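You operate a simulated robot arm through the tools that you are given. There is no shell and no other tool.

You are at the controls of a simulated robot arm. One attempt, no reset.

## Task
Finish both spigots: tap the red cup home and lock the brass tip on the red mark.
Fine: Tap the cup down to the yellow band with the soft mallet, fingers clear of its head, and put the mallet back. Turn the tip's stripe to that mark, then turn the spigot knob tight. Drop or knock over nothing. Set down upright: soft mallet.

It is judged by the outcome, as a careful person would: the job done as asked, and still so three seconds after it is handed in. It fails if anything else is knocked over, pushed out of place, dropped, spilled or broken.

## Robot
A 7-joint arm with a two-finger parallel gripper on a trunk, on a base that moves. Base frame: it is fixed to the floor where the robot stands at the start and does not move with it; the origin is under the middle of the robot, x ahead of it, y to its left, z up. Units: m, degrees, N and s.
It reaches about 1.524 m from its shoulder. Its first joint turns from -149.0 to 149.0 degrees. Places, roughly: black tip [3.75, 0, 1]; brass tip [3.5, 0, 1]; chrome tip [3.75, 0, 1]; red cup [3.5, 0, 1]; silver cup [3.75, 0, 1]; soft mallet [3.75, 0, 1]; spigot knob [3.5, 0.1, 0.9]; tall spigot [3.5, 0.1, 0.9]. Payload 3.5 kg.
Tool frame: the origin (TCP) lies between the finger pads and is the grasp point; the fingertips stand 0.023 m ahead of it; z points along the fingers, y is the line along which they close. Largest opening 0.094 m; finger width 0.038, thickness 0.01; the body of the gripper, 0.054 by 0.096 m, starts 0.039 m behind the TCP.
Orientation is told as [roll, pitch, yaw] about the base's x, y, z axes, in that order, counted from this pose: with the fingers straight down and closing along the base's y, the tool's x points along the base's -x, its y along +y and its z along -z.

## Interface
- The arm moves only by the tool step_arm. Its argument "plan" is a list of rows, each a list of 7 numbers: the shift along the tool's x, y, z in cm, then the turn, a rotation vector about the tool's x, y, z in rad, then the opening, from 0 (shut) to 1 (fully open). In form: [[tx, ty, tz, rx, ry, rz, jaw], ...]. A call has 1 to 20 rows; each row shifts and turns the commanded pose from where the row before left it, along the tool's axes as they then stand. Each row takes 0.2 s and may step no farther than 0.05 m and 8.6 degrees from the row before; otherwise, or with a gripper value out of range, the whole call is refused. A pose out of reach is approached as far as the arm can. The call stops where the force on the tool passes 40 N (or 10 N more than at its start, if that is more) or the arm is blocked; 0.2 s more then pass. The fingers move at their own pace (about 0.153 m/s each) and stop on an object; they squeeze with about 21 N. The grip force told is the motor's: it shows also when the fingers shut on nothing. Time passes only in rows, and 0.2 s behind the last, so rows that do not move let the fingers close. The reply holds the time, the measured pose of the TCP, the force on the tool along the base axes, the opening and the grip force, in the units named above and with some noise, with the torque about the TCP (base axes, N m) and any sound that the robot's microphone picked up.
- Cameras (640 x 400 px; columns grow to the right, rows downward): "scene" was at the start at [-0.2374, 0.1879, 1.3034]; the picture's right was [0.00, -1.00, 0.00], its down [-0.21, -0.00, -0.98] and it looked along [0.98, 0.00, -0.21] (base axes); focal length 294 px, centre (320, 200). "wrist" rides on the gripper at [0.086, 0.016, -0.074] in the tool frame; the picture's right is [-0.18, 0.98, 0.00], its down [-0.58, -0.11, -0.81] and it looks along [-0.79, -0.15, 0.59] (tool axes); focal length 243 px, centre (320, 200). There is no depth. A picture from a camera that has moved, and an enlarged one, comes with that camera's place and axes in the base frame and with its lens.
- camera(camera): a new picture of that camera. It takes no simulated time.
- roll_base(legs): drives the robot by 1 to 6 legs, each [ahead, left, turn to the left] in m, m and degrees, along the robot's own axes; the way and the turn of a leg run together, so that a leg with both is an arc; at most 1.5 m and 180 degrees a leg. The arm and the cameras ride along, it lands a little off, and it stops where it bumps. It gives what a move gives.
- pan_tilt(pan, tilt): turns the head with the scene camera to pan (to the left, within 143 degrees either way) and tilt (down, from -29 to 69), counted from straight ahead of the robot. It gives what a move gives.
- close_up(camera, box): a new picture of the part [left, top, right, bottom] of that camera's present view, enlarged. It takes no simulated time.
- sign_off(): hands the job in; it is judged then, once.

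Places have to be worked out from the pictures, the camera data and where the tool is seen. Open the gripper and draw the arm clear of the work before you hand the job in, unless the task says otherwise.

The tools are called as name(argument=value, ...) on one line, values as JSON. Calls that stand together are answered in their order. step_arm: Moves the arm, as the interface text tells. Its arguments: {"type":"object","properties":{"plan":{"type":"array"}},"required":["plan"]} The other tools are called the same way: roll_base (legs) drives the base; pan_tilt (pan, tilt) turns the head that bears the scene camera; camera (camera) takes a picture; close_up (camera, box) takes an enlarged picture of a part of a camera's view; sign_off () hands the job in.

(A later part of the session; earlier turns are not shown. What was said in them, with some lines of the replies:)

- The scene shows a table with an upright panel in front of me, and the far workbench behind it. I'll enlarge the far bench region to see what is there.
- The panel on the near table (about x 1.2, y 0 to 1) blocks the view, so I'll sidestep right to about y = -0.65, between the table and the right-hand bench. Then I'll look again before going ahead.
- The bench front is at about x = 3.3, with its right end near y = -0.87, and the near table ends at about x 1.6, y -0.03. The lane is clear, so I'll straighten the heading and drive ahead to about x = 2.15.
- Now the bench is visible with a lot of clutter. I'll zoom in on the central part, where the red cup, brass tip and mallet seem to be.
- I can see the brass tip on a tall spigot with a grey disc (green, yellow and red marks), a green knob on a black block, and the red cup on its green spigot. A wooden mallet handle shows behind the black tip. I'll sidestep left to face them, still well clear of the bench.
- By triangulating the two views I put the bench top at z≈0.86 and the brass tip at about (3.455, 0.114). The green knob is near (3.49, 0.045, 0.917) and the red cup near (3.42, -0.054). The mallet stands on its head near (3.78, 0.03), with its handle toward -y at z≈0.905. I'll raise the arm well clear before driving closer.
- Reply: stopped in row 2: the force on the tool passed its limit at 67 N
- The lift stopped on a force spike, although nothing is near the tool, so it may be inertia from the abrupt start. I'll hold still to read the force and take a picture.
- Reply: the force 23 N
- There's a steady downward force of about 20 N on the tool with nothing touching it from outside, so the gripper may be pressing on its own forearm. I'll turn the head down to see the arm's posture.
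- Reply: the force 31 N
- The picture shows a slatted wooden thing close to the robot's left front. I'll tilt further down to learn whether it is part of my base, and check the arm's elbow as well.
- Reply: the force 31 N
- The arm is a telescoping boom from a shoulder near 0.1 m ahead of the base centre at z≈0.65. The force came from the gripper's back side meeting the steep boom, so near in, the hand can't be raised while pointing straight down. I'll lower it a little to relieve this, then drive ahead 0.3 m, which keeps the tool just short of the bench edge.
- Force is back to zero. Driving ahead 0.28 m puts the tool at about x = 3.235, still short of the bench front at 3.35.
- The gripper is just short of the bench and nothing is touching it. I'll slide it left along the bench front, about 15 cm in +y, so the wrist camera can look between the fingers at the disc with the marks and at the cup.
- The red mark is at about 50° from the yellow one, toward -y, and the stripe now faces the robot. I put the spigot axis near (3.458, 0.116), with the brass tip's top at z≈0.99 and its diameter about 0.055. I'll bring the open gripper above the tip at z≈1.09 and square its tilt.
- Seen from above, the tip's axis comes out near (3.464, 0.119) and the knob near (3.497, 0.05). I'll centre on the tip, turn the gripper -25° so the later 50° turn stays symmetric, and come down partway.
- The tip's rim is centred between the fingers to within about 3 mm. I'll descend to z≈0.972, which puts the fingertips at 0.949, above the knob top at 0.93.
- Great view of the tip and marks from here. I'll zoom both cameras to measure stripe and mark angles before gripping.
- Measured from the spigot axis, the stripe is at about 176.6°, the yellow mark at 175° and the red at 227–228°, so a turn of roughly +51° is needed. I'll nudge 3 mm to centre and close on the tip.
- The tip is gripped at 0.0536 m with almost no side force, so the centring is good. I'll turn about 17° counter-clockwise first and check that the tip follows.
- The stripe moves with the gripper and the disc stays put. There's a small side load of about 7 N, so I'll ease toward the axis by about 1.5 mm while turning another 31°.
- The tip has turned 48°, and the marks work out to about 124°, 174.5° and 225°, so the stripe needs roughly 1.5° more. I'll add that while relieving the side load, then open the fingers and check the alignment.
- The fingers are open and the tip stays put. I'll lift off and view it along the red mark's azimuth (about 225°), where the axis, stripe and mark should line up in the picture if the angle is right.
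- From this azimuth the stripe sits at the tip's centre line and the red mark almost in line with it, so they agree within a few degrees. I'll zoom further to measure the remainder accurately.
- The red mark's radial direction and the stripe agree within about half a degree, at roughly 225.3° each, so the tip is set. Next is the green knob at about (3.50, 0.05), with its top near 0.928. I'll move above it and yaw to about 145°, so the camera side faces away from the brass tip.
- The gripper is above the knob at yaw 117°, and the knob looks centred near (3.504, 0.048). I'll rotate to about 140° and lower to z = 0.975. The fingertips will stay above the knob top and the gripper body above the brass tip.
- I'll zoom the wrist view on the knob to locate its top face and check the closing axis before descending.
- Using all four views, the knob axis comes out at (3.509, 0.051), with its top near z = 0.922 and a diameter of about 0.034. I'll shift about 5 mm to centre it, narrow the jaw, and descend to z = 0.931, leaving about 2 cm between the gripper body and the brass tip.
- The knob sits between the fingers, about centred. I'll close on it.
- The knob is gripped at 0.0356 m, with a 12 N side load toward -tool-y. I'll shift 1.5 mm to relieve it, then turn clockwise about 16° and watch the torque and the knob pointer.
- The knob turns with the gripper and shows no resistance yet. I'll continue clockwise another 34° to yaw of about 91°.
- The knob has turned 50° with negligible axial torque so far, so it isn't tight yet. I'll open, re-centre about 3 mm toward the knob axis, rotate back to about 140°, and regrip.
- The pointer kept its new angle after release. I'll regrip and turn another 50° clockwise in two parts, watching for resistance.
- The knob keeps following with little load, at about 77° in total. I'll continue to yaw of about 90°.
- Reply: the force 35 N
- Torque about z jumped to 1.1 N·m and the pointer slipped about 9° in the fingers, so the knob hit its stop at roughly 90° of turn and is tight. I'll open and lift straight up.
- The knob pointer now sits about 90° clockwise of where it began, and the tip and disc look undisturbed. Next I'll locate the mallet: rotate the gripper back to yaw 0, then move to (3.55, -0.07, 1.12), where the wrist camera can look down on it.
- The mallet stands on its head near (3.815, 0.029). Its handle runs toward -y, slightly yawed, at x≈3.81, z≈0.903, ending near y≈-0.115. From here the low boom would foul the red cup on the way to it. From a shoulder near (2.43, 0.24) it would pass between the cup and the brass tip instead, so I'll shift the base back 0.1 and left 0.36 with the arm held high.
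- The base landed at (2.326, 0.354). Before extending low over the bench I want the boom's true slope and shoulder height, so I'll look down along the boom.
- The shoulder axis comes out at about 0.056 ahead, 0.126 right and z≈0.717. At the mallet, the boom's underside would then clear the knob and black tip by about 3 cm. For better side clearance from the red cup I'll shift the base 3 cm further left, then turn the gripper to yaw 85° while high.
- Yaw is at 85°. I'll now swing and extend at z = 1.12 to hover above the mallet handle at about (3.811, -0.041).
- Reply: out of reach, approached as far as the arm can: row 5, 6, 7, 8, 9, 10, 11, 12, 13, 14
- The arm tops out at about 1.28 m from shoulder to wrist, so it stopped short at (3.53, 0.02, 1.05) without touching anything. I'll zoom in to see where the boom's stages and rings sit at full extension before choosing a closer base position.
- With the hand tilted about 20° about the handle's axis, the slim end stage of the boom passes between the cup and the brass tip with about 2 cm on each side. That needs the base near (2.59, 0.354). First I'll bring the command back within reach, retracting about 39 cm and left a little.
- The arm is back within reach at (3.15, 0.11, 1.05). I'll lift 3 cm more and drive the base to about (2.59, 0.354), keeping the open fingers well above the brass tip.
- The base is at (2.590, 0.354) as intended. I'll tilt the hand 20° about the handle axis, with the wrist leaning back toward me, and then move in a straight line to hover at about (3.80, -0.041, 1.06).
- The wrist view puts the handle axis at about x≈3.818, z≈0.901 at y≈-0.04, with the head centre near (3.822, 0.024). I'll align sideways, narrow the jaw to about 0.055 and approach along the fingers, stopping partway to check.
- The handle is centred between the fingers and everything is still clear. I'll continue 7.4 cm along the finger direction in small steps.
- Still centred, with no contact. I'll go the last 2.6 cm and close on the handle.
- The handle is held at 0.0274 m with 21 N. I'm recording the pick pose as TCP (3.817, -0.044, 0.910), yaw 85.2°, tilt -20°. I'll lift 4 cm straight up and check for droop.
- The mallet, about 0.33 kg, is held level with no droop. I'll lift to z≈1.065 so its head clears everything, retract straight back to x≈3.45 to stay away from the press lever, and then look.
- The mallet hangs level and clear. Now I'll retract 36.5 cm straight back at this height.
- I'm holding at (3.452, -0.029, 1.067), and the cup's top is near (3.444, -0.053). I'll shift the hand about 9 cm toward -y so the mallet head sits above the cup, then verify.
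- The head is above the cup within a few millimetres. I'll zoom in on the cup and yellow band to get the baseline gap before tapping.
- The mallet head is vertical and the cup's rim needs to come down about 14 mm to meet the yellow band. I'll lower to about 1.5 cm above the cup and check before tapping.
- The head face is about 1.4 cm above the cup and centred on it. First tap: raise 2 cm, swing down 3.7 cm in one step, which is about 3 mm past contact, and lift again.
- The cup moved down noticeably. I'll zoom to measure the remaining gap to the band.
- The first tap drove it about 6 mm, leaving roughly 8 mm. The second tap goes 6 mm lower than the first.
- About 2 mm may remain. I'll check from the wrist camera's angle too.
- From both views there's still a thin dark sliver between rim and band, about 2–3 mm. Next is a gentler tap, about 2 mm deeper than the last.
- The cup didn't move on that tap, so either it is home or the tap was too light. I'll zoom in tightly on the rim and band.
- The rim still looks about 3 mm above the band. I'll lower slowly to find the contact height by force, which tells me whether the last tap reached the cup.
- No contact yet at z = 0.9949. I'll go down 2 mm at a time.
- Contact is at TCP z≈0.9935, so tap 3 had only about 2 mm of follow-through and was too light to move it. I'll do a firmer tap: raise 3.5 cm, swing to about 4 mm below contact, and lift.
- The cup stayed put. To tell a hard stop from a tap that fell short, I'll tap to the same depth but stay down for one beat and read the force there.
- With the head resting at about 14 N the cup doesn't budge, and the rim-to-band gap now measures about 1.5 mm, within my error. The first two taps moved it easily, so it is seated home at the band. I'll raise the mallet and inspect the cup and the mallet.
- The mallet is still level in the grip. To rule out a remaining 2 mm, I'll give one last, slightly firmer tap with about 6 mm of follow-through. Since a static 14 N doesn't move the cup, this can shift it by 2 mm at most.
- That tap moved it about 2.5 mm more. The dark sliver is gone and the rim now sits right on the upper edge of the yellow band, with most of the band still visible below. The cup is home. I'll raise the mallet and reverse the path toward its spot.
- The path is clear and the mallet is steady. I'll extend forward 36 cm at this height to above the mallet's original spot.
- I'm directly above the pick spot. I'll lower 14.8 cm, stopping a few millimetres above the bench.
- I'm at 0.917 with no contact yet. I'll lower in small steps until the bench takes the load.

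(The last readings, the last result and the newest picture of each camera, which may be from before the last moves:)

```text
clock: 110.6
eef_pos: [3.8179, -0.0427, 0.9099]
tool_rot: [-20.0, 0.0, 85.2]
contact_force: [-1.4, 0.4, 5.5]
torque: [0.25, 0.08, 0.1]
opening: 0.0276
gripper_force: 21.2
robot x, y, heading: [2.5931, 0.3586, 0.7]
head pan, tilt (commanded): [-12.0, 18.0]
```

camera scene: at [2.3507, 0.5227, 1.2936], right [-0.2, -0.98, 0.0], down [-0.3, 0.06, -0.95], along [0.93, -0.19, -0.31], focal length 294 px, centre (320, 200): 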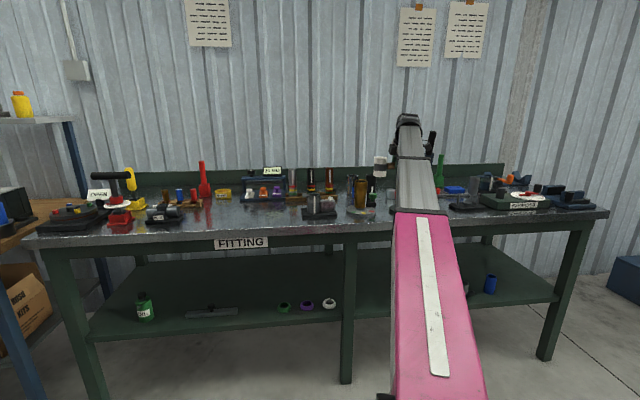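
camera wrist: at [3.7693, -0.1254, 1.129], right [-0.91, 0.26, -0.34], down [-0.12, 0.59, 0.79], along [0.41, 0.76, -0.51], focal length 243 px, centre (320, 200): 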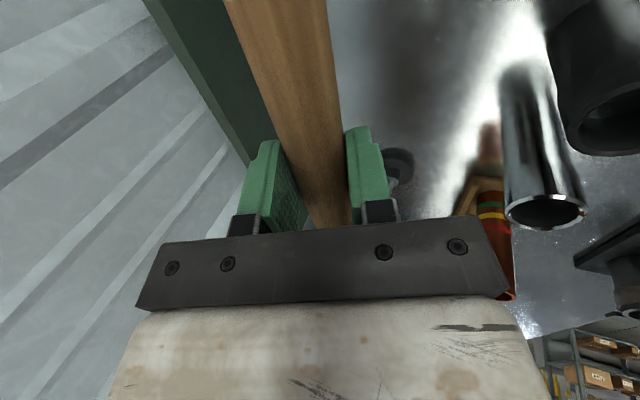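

The bench now carries the mallet: the force went from -3 N to +5.5 N. I'll back off half a millimetre so it rests with little load, then open the fingers.

step_arm(plan=[[0, -0.025, -0.07, 0, 0, 0, 0], [0, 0, 0, 0, 0, 0, 0]])

step_arm(plan=[[0, 0, 0, 0, 0, 0, 0.35], [0, 0, 0, 0, 0, 0, 0.45], [0, 0, 0, 0, 0, 0, 0.6], [0, 0, 0, 0, 0, 0, 0.6]])

camera(camera="wrist")

```text
clock: 111.2
eef_pos: [3.8171, -0.0436, 0.9091]
tool_rot: [-19.9, 0.2, 85.2]
contact_force: [-1.0, -0.1, 0.3]
torque: [-0.08, 0.03, 0.03]
opening: 0.0273
gripper_force: 20.5
robot x, y, heading: [2.5893, 0.3568, 0.4]
head pan, tilt (commanded): [-12.0, 18.0]
```

```text
clock: 112.2
eef_pos: [3.8164, -0.0426, 0.9102]
tool_rot: [-20.1, 0.0, 85.3]
contact_force: [0.1, 0.2, 1.0]
torque: [0.02, 0.03, 0.02]
opening: 0.0566
gripper_force: 0.1
robot x, y, heading: [2.5914, 0.3585, 0.2]
head pan, tilt (commanded): [-12.0, 18.0]
```

```text
taken
camera wrist: at [3.7696, -0.1259, 0.9744], right [-0.91, 0.26, -0.34], down [-0.12, 0.59, 0.79], along [0.41, 0.76, -0.51], focal length 243 px, centre (320, 200)
```

wrist: 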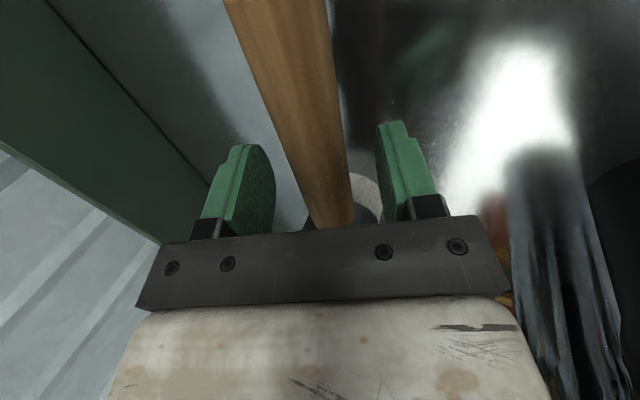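

The mallet is free and standing. I'll back out along the finger direction, slowly at first.

step_arm(plan=[[0, 0, -0.8, 0, 0, 0, 0.6], [0, 0, -1.2, 0, 0, 0, 0.6], [0, 0, -1.5, 0, 0, 0, 0.6], [0, 0, -2.0, 0, 0, 0, 0.6], [0, 0, -2.5, 0, 0, 0, 0.6], [0, 0, -2.5, 0, 0, 0, 0.6], [0, 0, -2.5, 0, 0, 0, 0.6], [0, 0, -2.0, 0, 0, 0, 0.6], [0, 0, 0, 0, 0, 0, 0.6]])

camera(camera="wrist")

close_up(camera="scene", box=[320, 100, 460, 220])

```text
clock: 114.2
eef_pos: [3.7659, -0.0384, 1.0498]
tool_rot: [-20.0, 0.0, 85.1]
contact_force: [0.0, 0.0, 0.5]
torque: [0.0, -0.05, -0.02]
opening: 0.056
gripper_force: 0.0
robot x, y, heading: [2.5936, 0.352, 0.3]
head pan, tilt (commanded): [-12.0, 18.0]
```

```text
taken
camera wrist: at [3.7183, -0.1213, 1.1147], right [-0.91, 0.26, -0.34], down [-0.12, 0.59, 0.79], along [0.41, 0.76, -0.51], focal length 243 px, centre (320, 200)
```

wrist: 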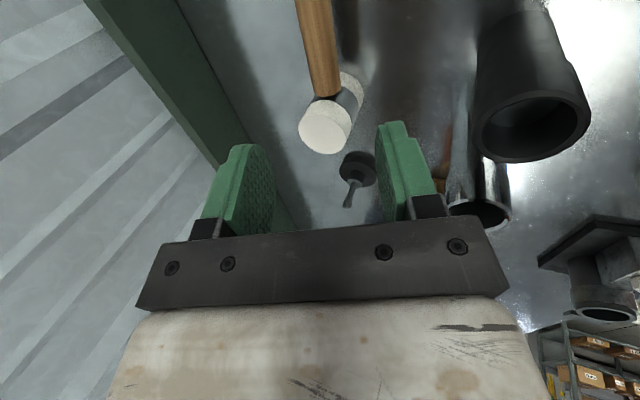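

```text
3.33 times, centred on (390, 160) of scene
camera zoom: at [2.3507, 0.5227, 1.2936], right [-0.2, -0.98, 0.0], down [-0.3, 0.06, -0.95], along [0.93, -0.19, -0.31], focal length 980 px, centre (87, 333)
```

zoom: 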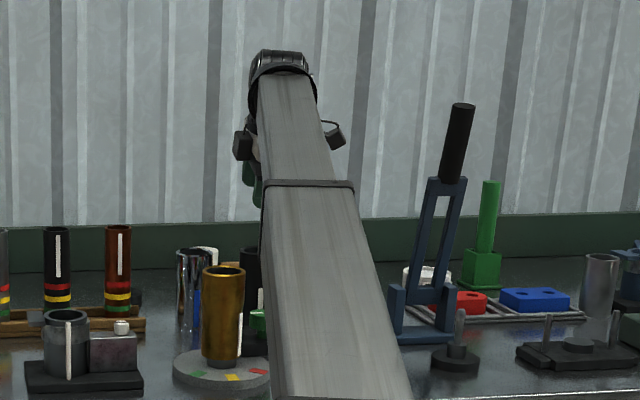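

The mallet stands upright in its place and nothing else looks disturbed. I'll retract the arm at this height, level the hand, and return to the 225° viewing azimuth to re-check the tip, knob and cup.

step_arm(plan=[[-0.15, 1.3, -0.6, 0, 0, 0, 0.6], [-0.3, 2.4, -1.1, 0, 0, 0, 0.6], [-0.38, 3.15, -1.41, 0, 0, 0, 0.6], [-0.38, 3.15, -1.41, 0, 0, 0, 0.6], [-0.38, 3.15, -1.41, 0, 0, 0, 0.6], [-0.38, 3.15, -1.41, 0, 0, 0, 0.6], [-0.38, 3.15, -1.41, 0, 0, 0, 0.6], [-0.38, 3.15, -1.41, 0, 0, 0, 0.6], [-0.38, 3.15, -1.41, 0, 0, 0, 0.6], [-0.38, 3.15, -1.41, 0, 0, 0, 0.6], [-0.3, 2.2, -1.0, 0, 0, 0, 0.6], [0, 0, 0, -0.115, 0, 0, 0.6], [0, 0, 0, -0.12, 0, 0, 0.6], [0, 0, 0, -0.114, 0, 0, 0.6], [0, 0, 0, 0, 0, 0.128, 0.6], [0, 0, 0, 0, 0, 0.128, 0.6], [0, 0, 0, 0, 0, 0.128, 0.6], [0, 0, 0, 0, 0, 0.128, 0.6], [0, 0, 0, 0, 0, 0, 0.6]])

camera(camera="wrist")

camera(camera="scene")

```text
clock: 118.2
eef_pos: [3.4307, 0.0273, 1.0759]
tool_rot: [-0.1, 0.1, 55.8]
contact_force: [0.3, -0.5, 0.3]
torque: [0.04, 0.03, -0.04]
opening: 0.0564
gripper_force: 0.1
robot x, y, heading: [2.5926, 0.3556, 0.4]
head pan, tilt (commanded): [-12.0, 18.0]
```

```text
taken
camera wrist: at [3.3687, -0.0347, 1.1509], right [-0.71, 0.7, 0.0], down [0.42, 0.42, 0.81], along [0.57, 0.57, -0.59], focal length 243 px, centre (320, 200)
```

wrist: 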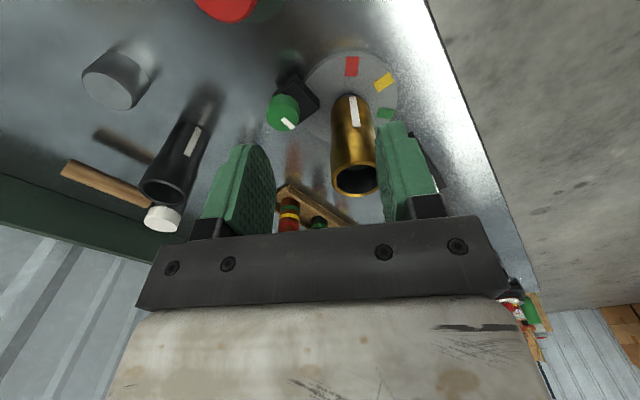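

```text
taken
camera scene: at [2.3506, 0.5227, 1.2936], right [-0.2, -0.98, 0.0], down [-0.3, 0.06, -0.95], along [0.93, -0.19, -0.31], focal length 294 px, centre (320, 200)
```

scene: 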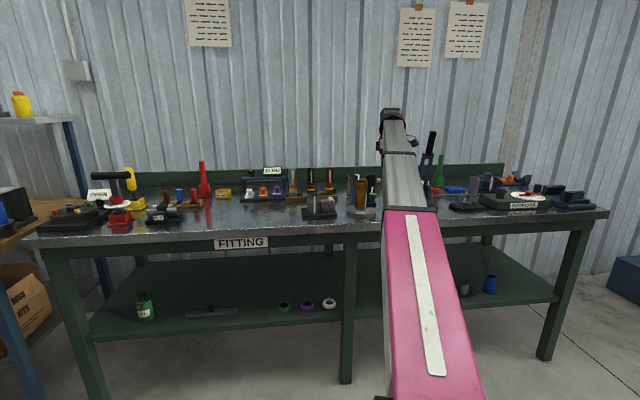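

I'll shift about 4.5 cm to the exact 225° azimuth and zoom in.

step_arm(plan=[[0.6, 1.5, 0, 0, 0, 0, 0.8], [0.7, 1.8, 0, 0, 0, 0, 1], [0.3, 1.0, 0.5, 0, 0, 0, 1], [0, 0, 0.5, 0, 0, 0, 1], [0, 0, 0, 0, 0, 0, 1]])

close_up(camera="wrist", box=[245, 80, 405, 230])

close_up(camera="wrist", box=[270, 75, 370, 138])

close_up(camera="wrist", box=[100, 0, 260, 100])

```text
clock: 119.4
eef_pos: [3.3848, 0.0398, 1.066]
tool_rot: [0.0, 0.0, 55.8]
contact_force: [-0.2, -0.7, 0.4]
torque: [0.04, -0.01, 0.06]
opening: 0.0938
gripper_force: 0.1
robot x, y, heading: [2.5931, 0.3531, 0.5]
head pan, tilt (commanded): [-12.0, 18.0]
```

```text
2.67 times, centred on (325, 155) of wrist
camera zoom: at [3.3234, -0.0232, 1.14], right [-0.71, 0.7, 0.0], down [0.42, 0.42, 0.81], along [0.57, 0.57, -0.59], focal length 647 px, centre (307, 320)
```

zoom: 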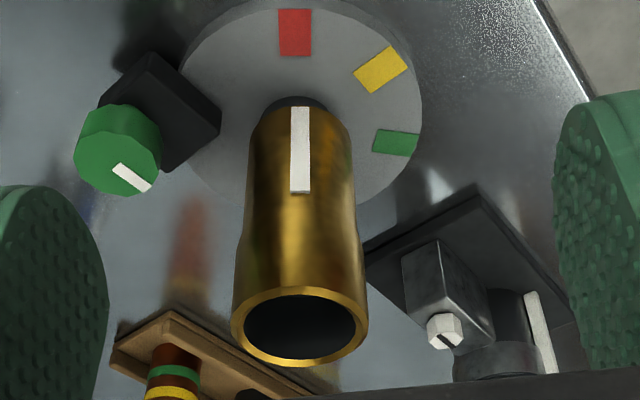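

```text
6.35 times, centred on (320, 106) of wrist
camera zoom: at [3.3234, -0.0232, 1.14], right [-0.71, 0.7, 0.0], down [0.42, 0.42, 0.81], along [0.57, 0.57, -0.59], focal length 1540 px, centre (320, 794)
```

zoom: 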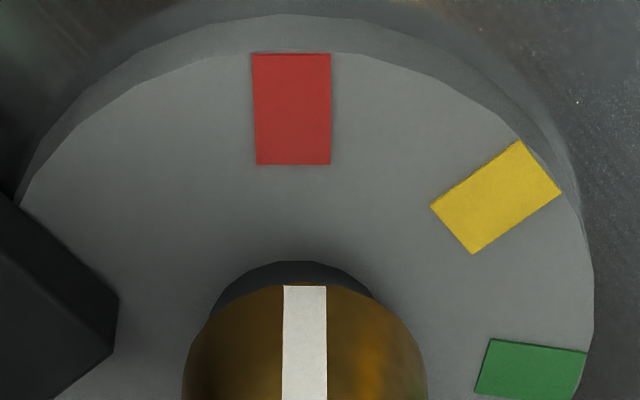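

```text
4.00 times, centred on (180, 50) of wrist
camera zoom: at [3.3234, -0.0232, 1.14], right [-0.71, 0.7, 0.0], down [0.42, 0.42, 0.81], along [0.57, 0.57, -0.59], focal length 970 px, centre (880, 800)
```

zoom: 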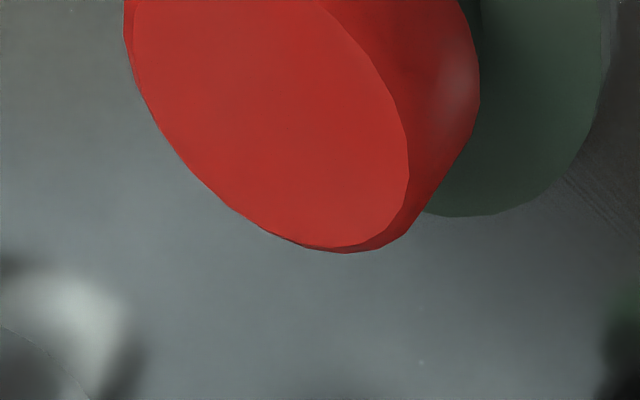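

The stripe still points along the red mark's direction within about 1°, the tip is upright, and the knob pointer holds at its tightened angle. I'll back the base 0.2 m so the hand is off the bench, then use the wrist camera low in front to double-check the cup's rim.

roll_base(legs=[[-0.2, 0, 0]])

step_arm(plan=[[0, 0, 0, 0, 0, 0.14, 1], [0, 0, 0, 0, 0, 0.14, 1], [0, 0, 0, 0, 0, 0.14, 1], [0, 0, 0, 0, 0, 0.14, 1], [0, 0, 0, 0, 0, 0.14, 1], [0, 0, 0, 0, 0, 0.14, 1], [0, 0, 0, 0, 0, 0.134, 1], [0, -1.5, 1.5, 0, 0, 0, 1], [0, -2.5, 3, 0, 0, 0, 1], [0, -2.5, 3, 0, 0, 0, 1], [0, -1.5, 3, 0, 0, 0, 1], [0, 0, 1.5, 0, 0, 0, 1], [0, 0, 0, 0, 0, 0, 1]])

camera(camera="wrist")

```text
clock: 121.0
eef_pos: [3.1808, 0.0363, 1.0662]
tool_rot: [0.0, 0.1, 55.8]
contact_force: [-0.9, -0.5, -0.3]
torque: [-0.02, -0.02, -0.02]
opening: 0.0941
gripper_force: 0.0
robot x, y, heading: [2.3911, 0.3513, -0.1]
head pan, tilt (commanded): [-12.0, 18.0]
```

```text
clock: 123.8
eef_pos: [3.181, -0.0444, 0.9459]
tool_rot: [-0.1, 0.0, -0.2]
contact_force: [-0.5, 1.0, 0.2]
torque: [0.02, -0.01, -0.02]
opening: 0.0941
gripper_force: 0.1
robot x, y, heading: [2.3916, 0.3547, 0.3]
head pan, tilt (commanded): [-12.0, 18.0]
```

```text
taken
camera wrist: at [3.0941, -0.0282, 1.0201], right [0.19, 0.98, 0.0], down [0.58, -0.11, 0.81], along [0.79, -0.15, -0.59], focal length 243 px, centre (320, 200)
```

wrist: 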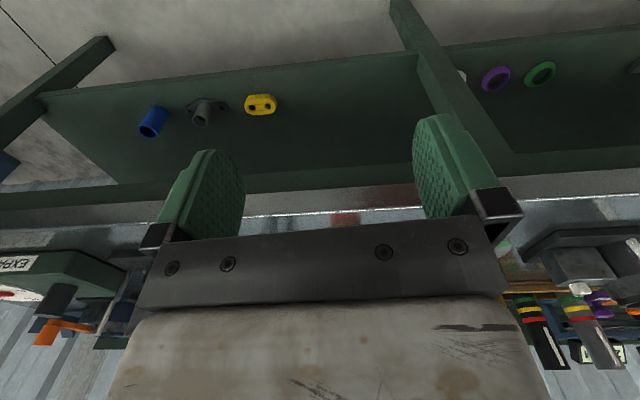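

The gripper's crossbar blocks the shallow view. I'll pitch the hand forward 25° so the camera looks nearly level at the cup between the fingers.

step_arm(plan=[[0, 0, 0, 0, -0.14, 0, 1], [0, 0, 0, 0, -0.145, 0, 1], [0, 0, 0, 0, -0.145, 0, 1], [0, 0, 0, 0, 0, 0, 1]])

camera(camera="wrist")

close_up(camera="wrist", box=[310, 165, 390, 225])

```text
clock: 124.8
eef_pos: [3.1815, -0.0434, 0.9455]
tool_rot: [0.0, -24.7, -0.1]
contact_force: [-0.2, 0.2, 0.3]
torque: [-0.01, 0.0, 0.02]
opening: 0.094
gripper_force: 0.0
robot x, y, heading: [2.387, 0.3556, 0.1]
head pan, tilt (commanded): [-12.0, 18.0]
```

```text
taken
camera wrist: at [3.0718, -0.028, 0.9772], right [0.17, 0.98, 0.08], down [0.19, -0.11, 0.98], along [0.97, -0.15, -0.21], focal length 243 px, centre (320, 200)
```

wrist: 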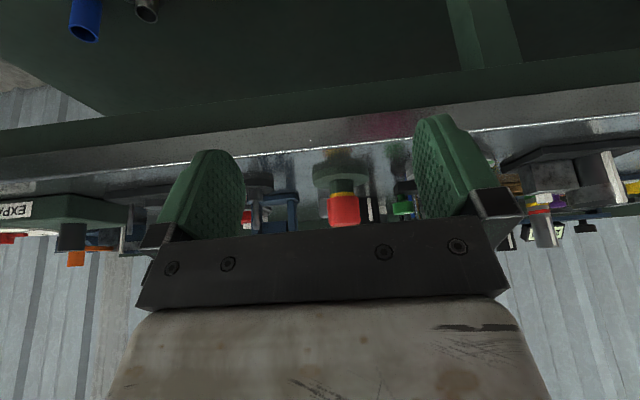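

```text
6.67 times, centred on (350, 195) of wrist
camera zoom: at [3.0718, -0.028, 0.9772], right [0.17, 0.98, 0.08], down [0.19, -0.11, 0.98], along [0.97, -0.15, -0.21], focal length 1618 px, centre (120, 233)
```

zoom: 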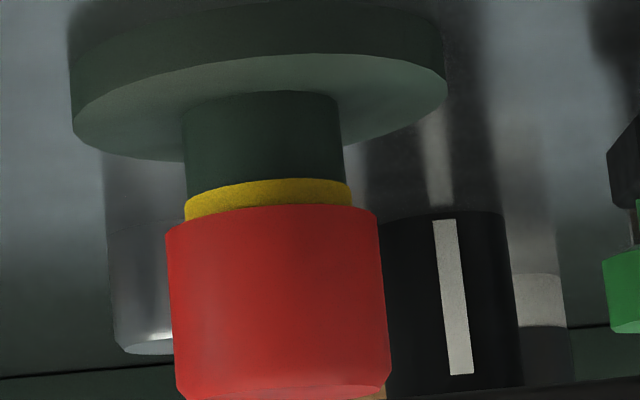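

The near-level view shows the cup's rim seated right on the upper edge of the yellow band, straight and even. I'll level the hand, back the base away from the bench, and take a last overview.

step_arm(plan=[[0, 0, 0, 0, 0.14, 0, 1], [0, 0, 0, 0, 0.145, 0, 1], [0, 0, 0, 0, 0.145, 0, 1], [0, 0, 0, 0, 0, 0, 1]])

roll_base(legs=[[-0.25, 0, 0]])

camera(camera="scene")

close_up(camera="scene", box=[290, 130, 450, 230])

```text
clock: 125.8
eef_pos: [3.181, -0.0436, 0.9452]
tool_rot: [-0.2, 0.2, -0.2]
contact_force: [0.3, -0.1, 0.7]
torque: [0.01, -0.02, 0.02]
opening: 0.0939
gripper_force: 0.0
robot x, y, heading: [2.3901, 0.3537, 0.1]
head pan, tilt (commanded): [-12.0, 18.0]
```

```text
clock: 127.6
eef_pos: [2.9298, -0.0431, 0.9463]
tool_rot: [0.0, 0.0, 0.0]
contact_force: [0.5, 0.3, 0.0]
torque: [-0.03, 0.01, 0.03]
opening: 0.094
gripper_force: 0.1
robot x, y, heading: [2.1353, 0.3548, 0.2]
head pan, tilt (commanded): [-12.0, 18.0]
```

```text
taken
camera scene: at [1.8955, 0.5211, 1.2936], right [-0.2, -0.98, 0.0], down [-0.3, 0.06, -0.95], along [0.93, -0.19, -0.31], focal length 294 px, centre (320, 200)
```

scene: 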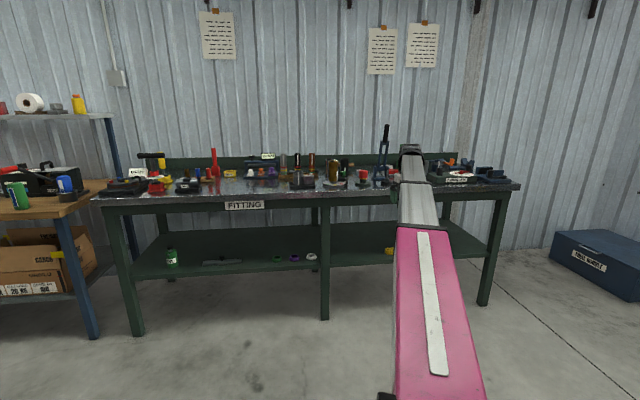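

```text
4.00 times, centred on (370, 180) of scene
camera zoom: at [1.8955, 0.5211, 1.2936], right [-0.2, -0.98, 0.0], down [-0.3, 0.06, -0.95], along [0.93, -0.19, -0.31], focal length 1176 px, centre (120, 280)
```

zoom: 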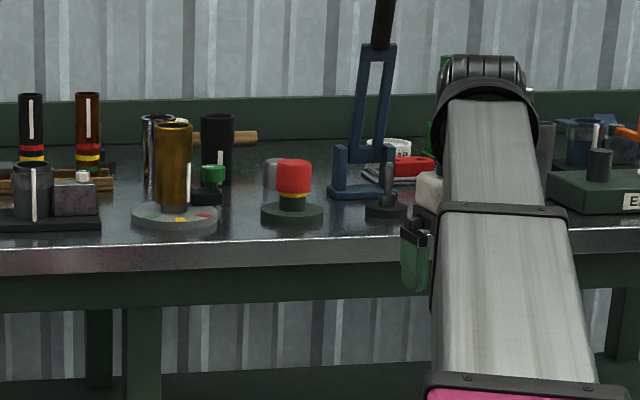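

The overview shows everything upright and in place. The cup is on the band, the stripe is at the red mark, the knob is tight, and the mallet is back standing behind the black tip. The gripper is open and clear of the bench, so I'm handing in.

sign_off()

```text
The job is handed in.
```

Both spigots are finished and I've handed the job in. The result hasn't come back yet.

- **Red cup:** I tapped it down with the soft mallet until its rim sat on the upper edge of the yellow band. A near-level camera view showed the rim even and no more than about 1 mm past the band's top edge. The fingers stayed about 2 cm clear of the mallet head.
- **Brass tip:** I turned its stripe to the red mark; it lines up within about 1°. The tip sits about 2 mm off-centre on its stem, shifted when I first gripped it, but it stands upright and its angle held after the knob was tightened.
- **Spigot knob:** I turned it clockwise about 90° until it hit its stop, at roughly 1.1 N·m. It was still at that angle when I checked again later.
- **Mallet:** It is back in its original spot, standing upright.

Nothing was dropped or knocked over. The gripper is open and the arm is clear of the bench.
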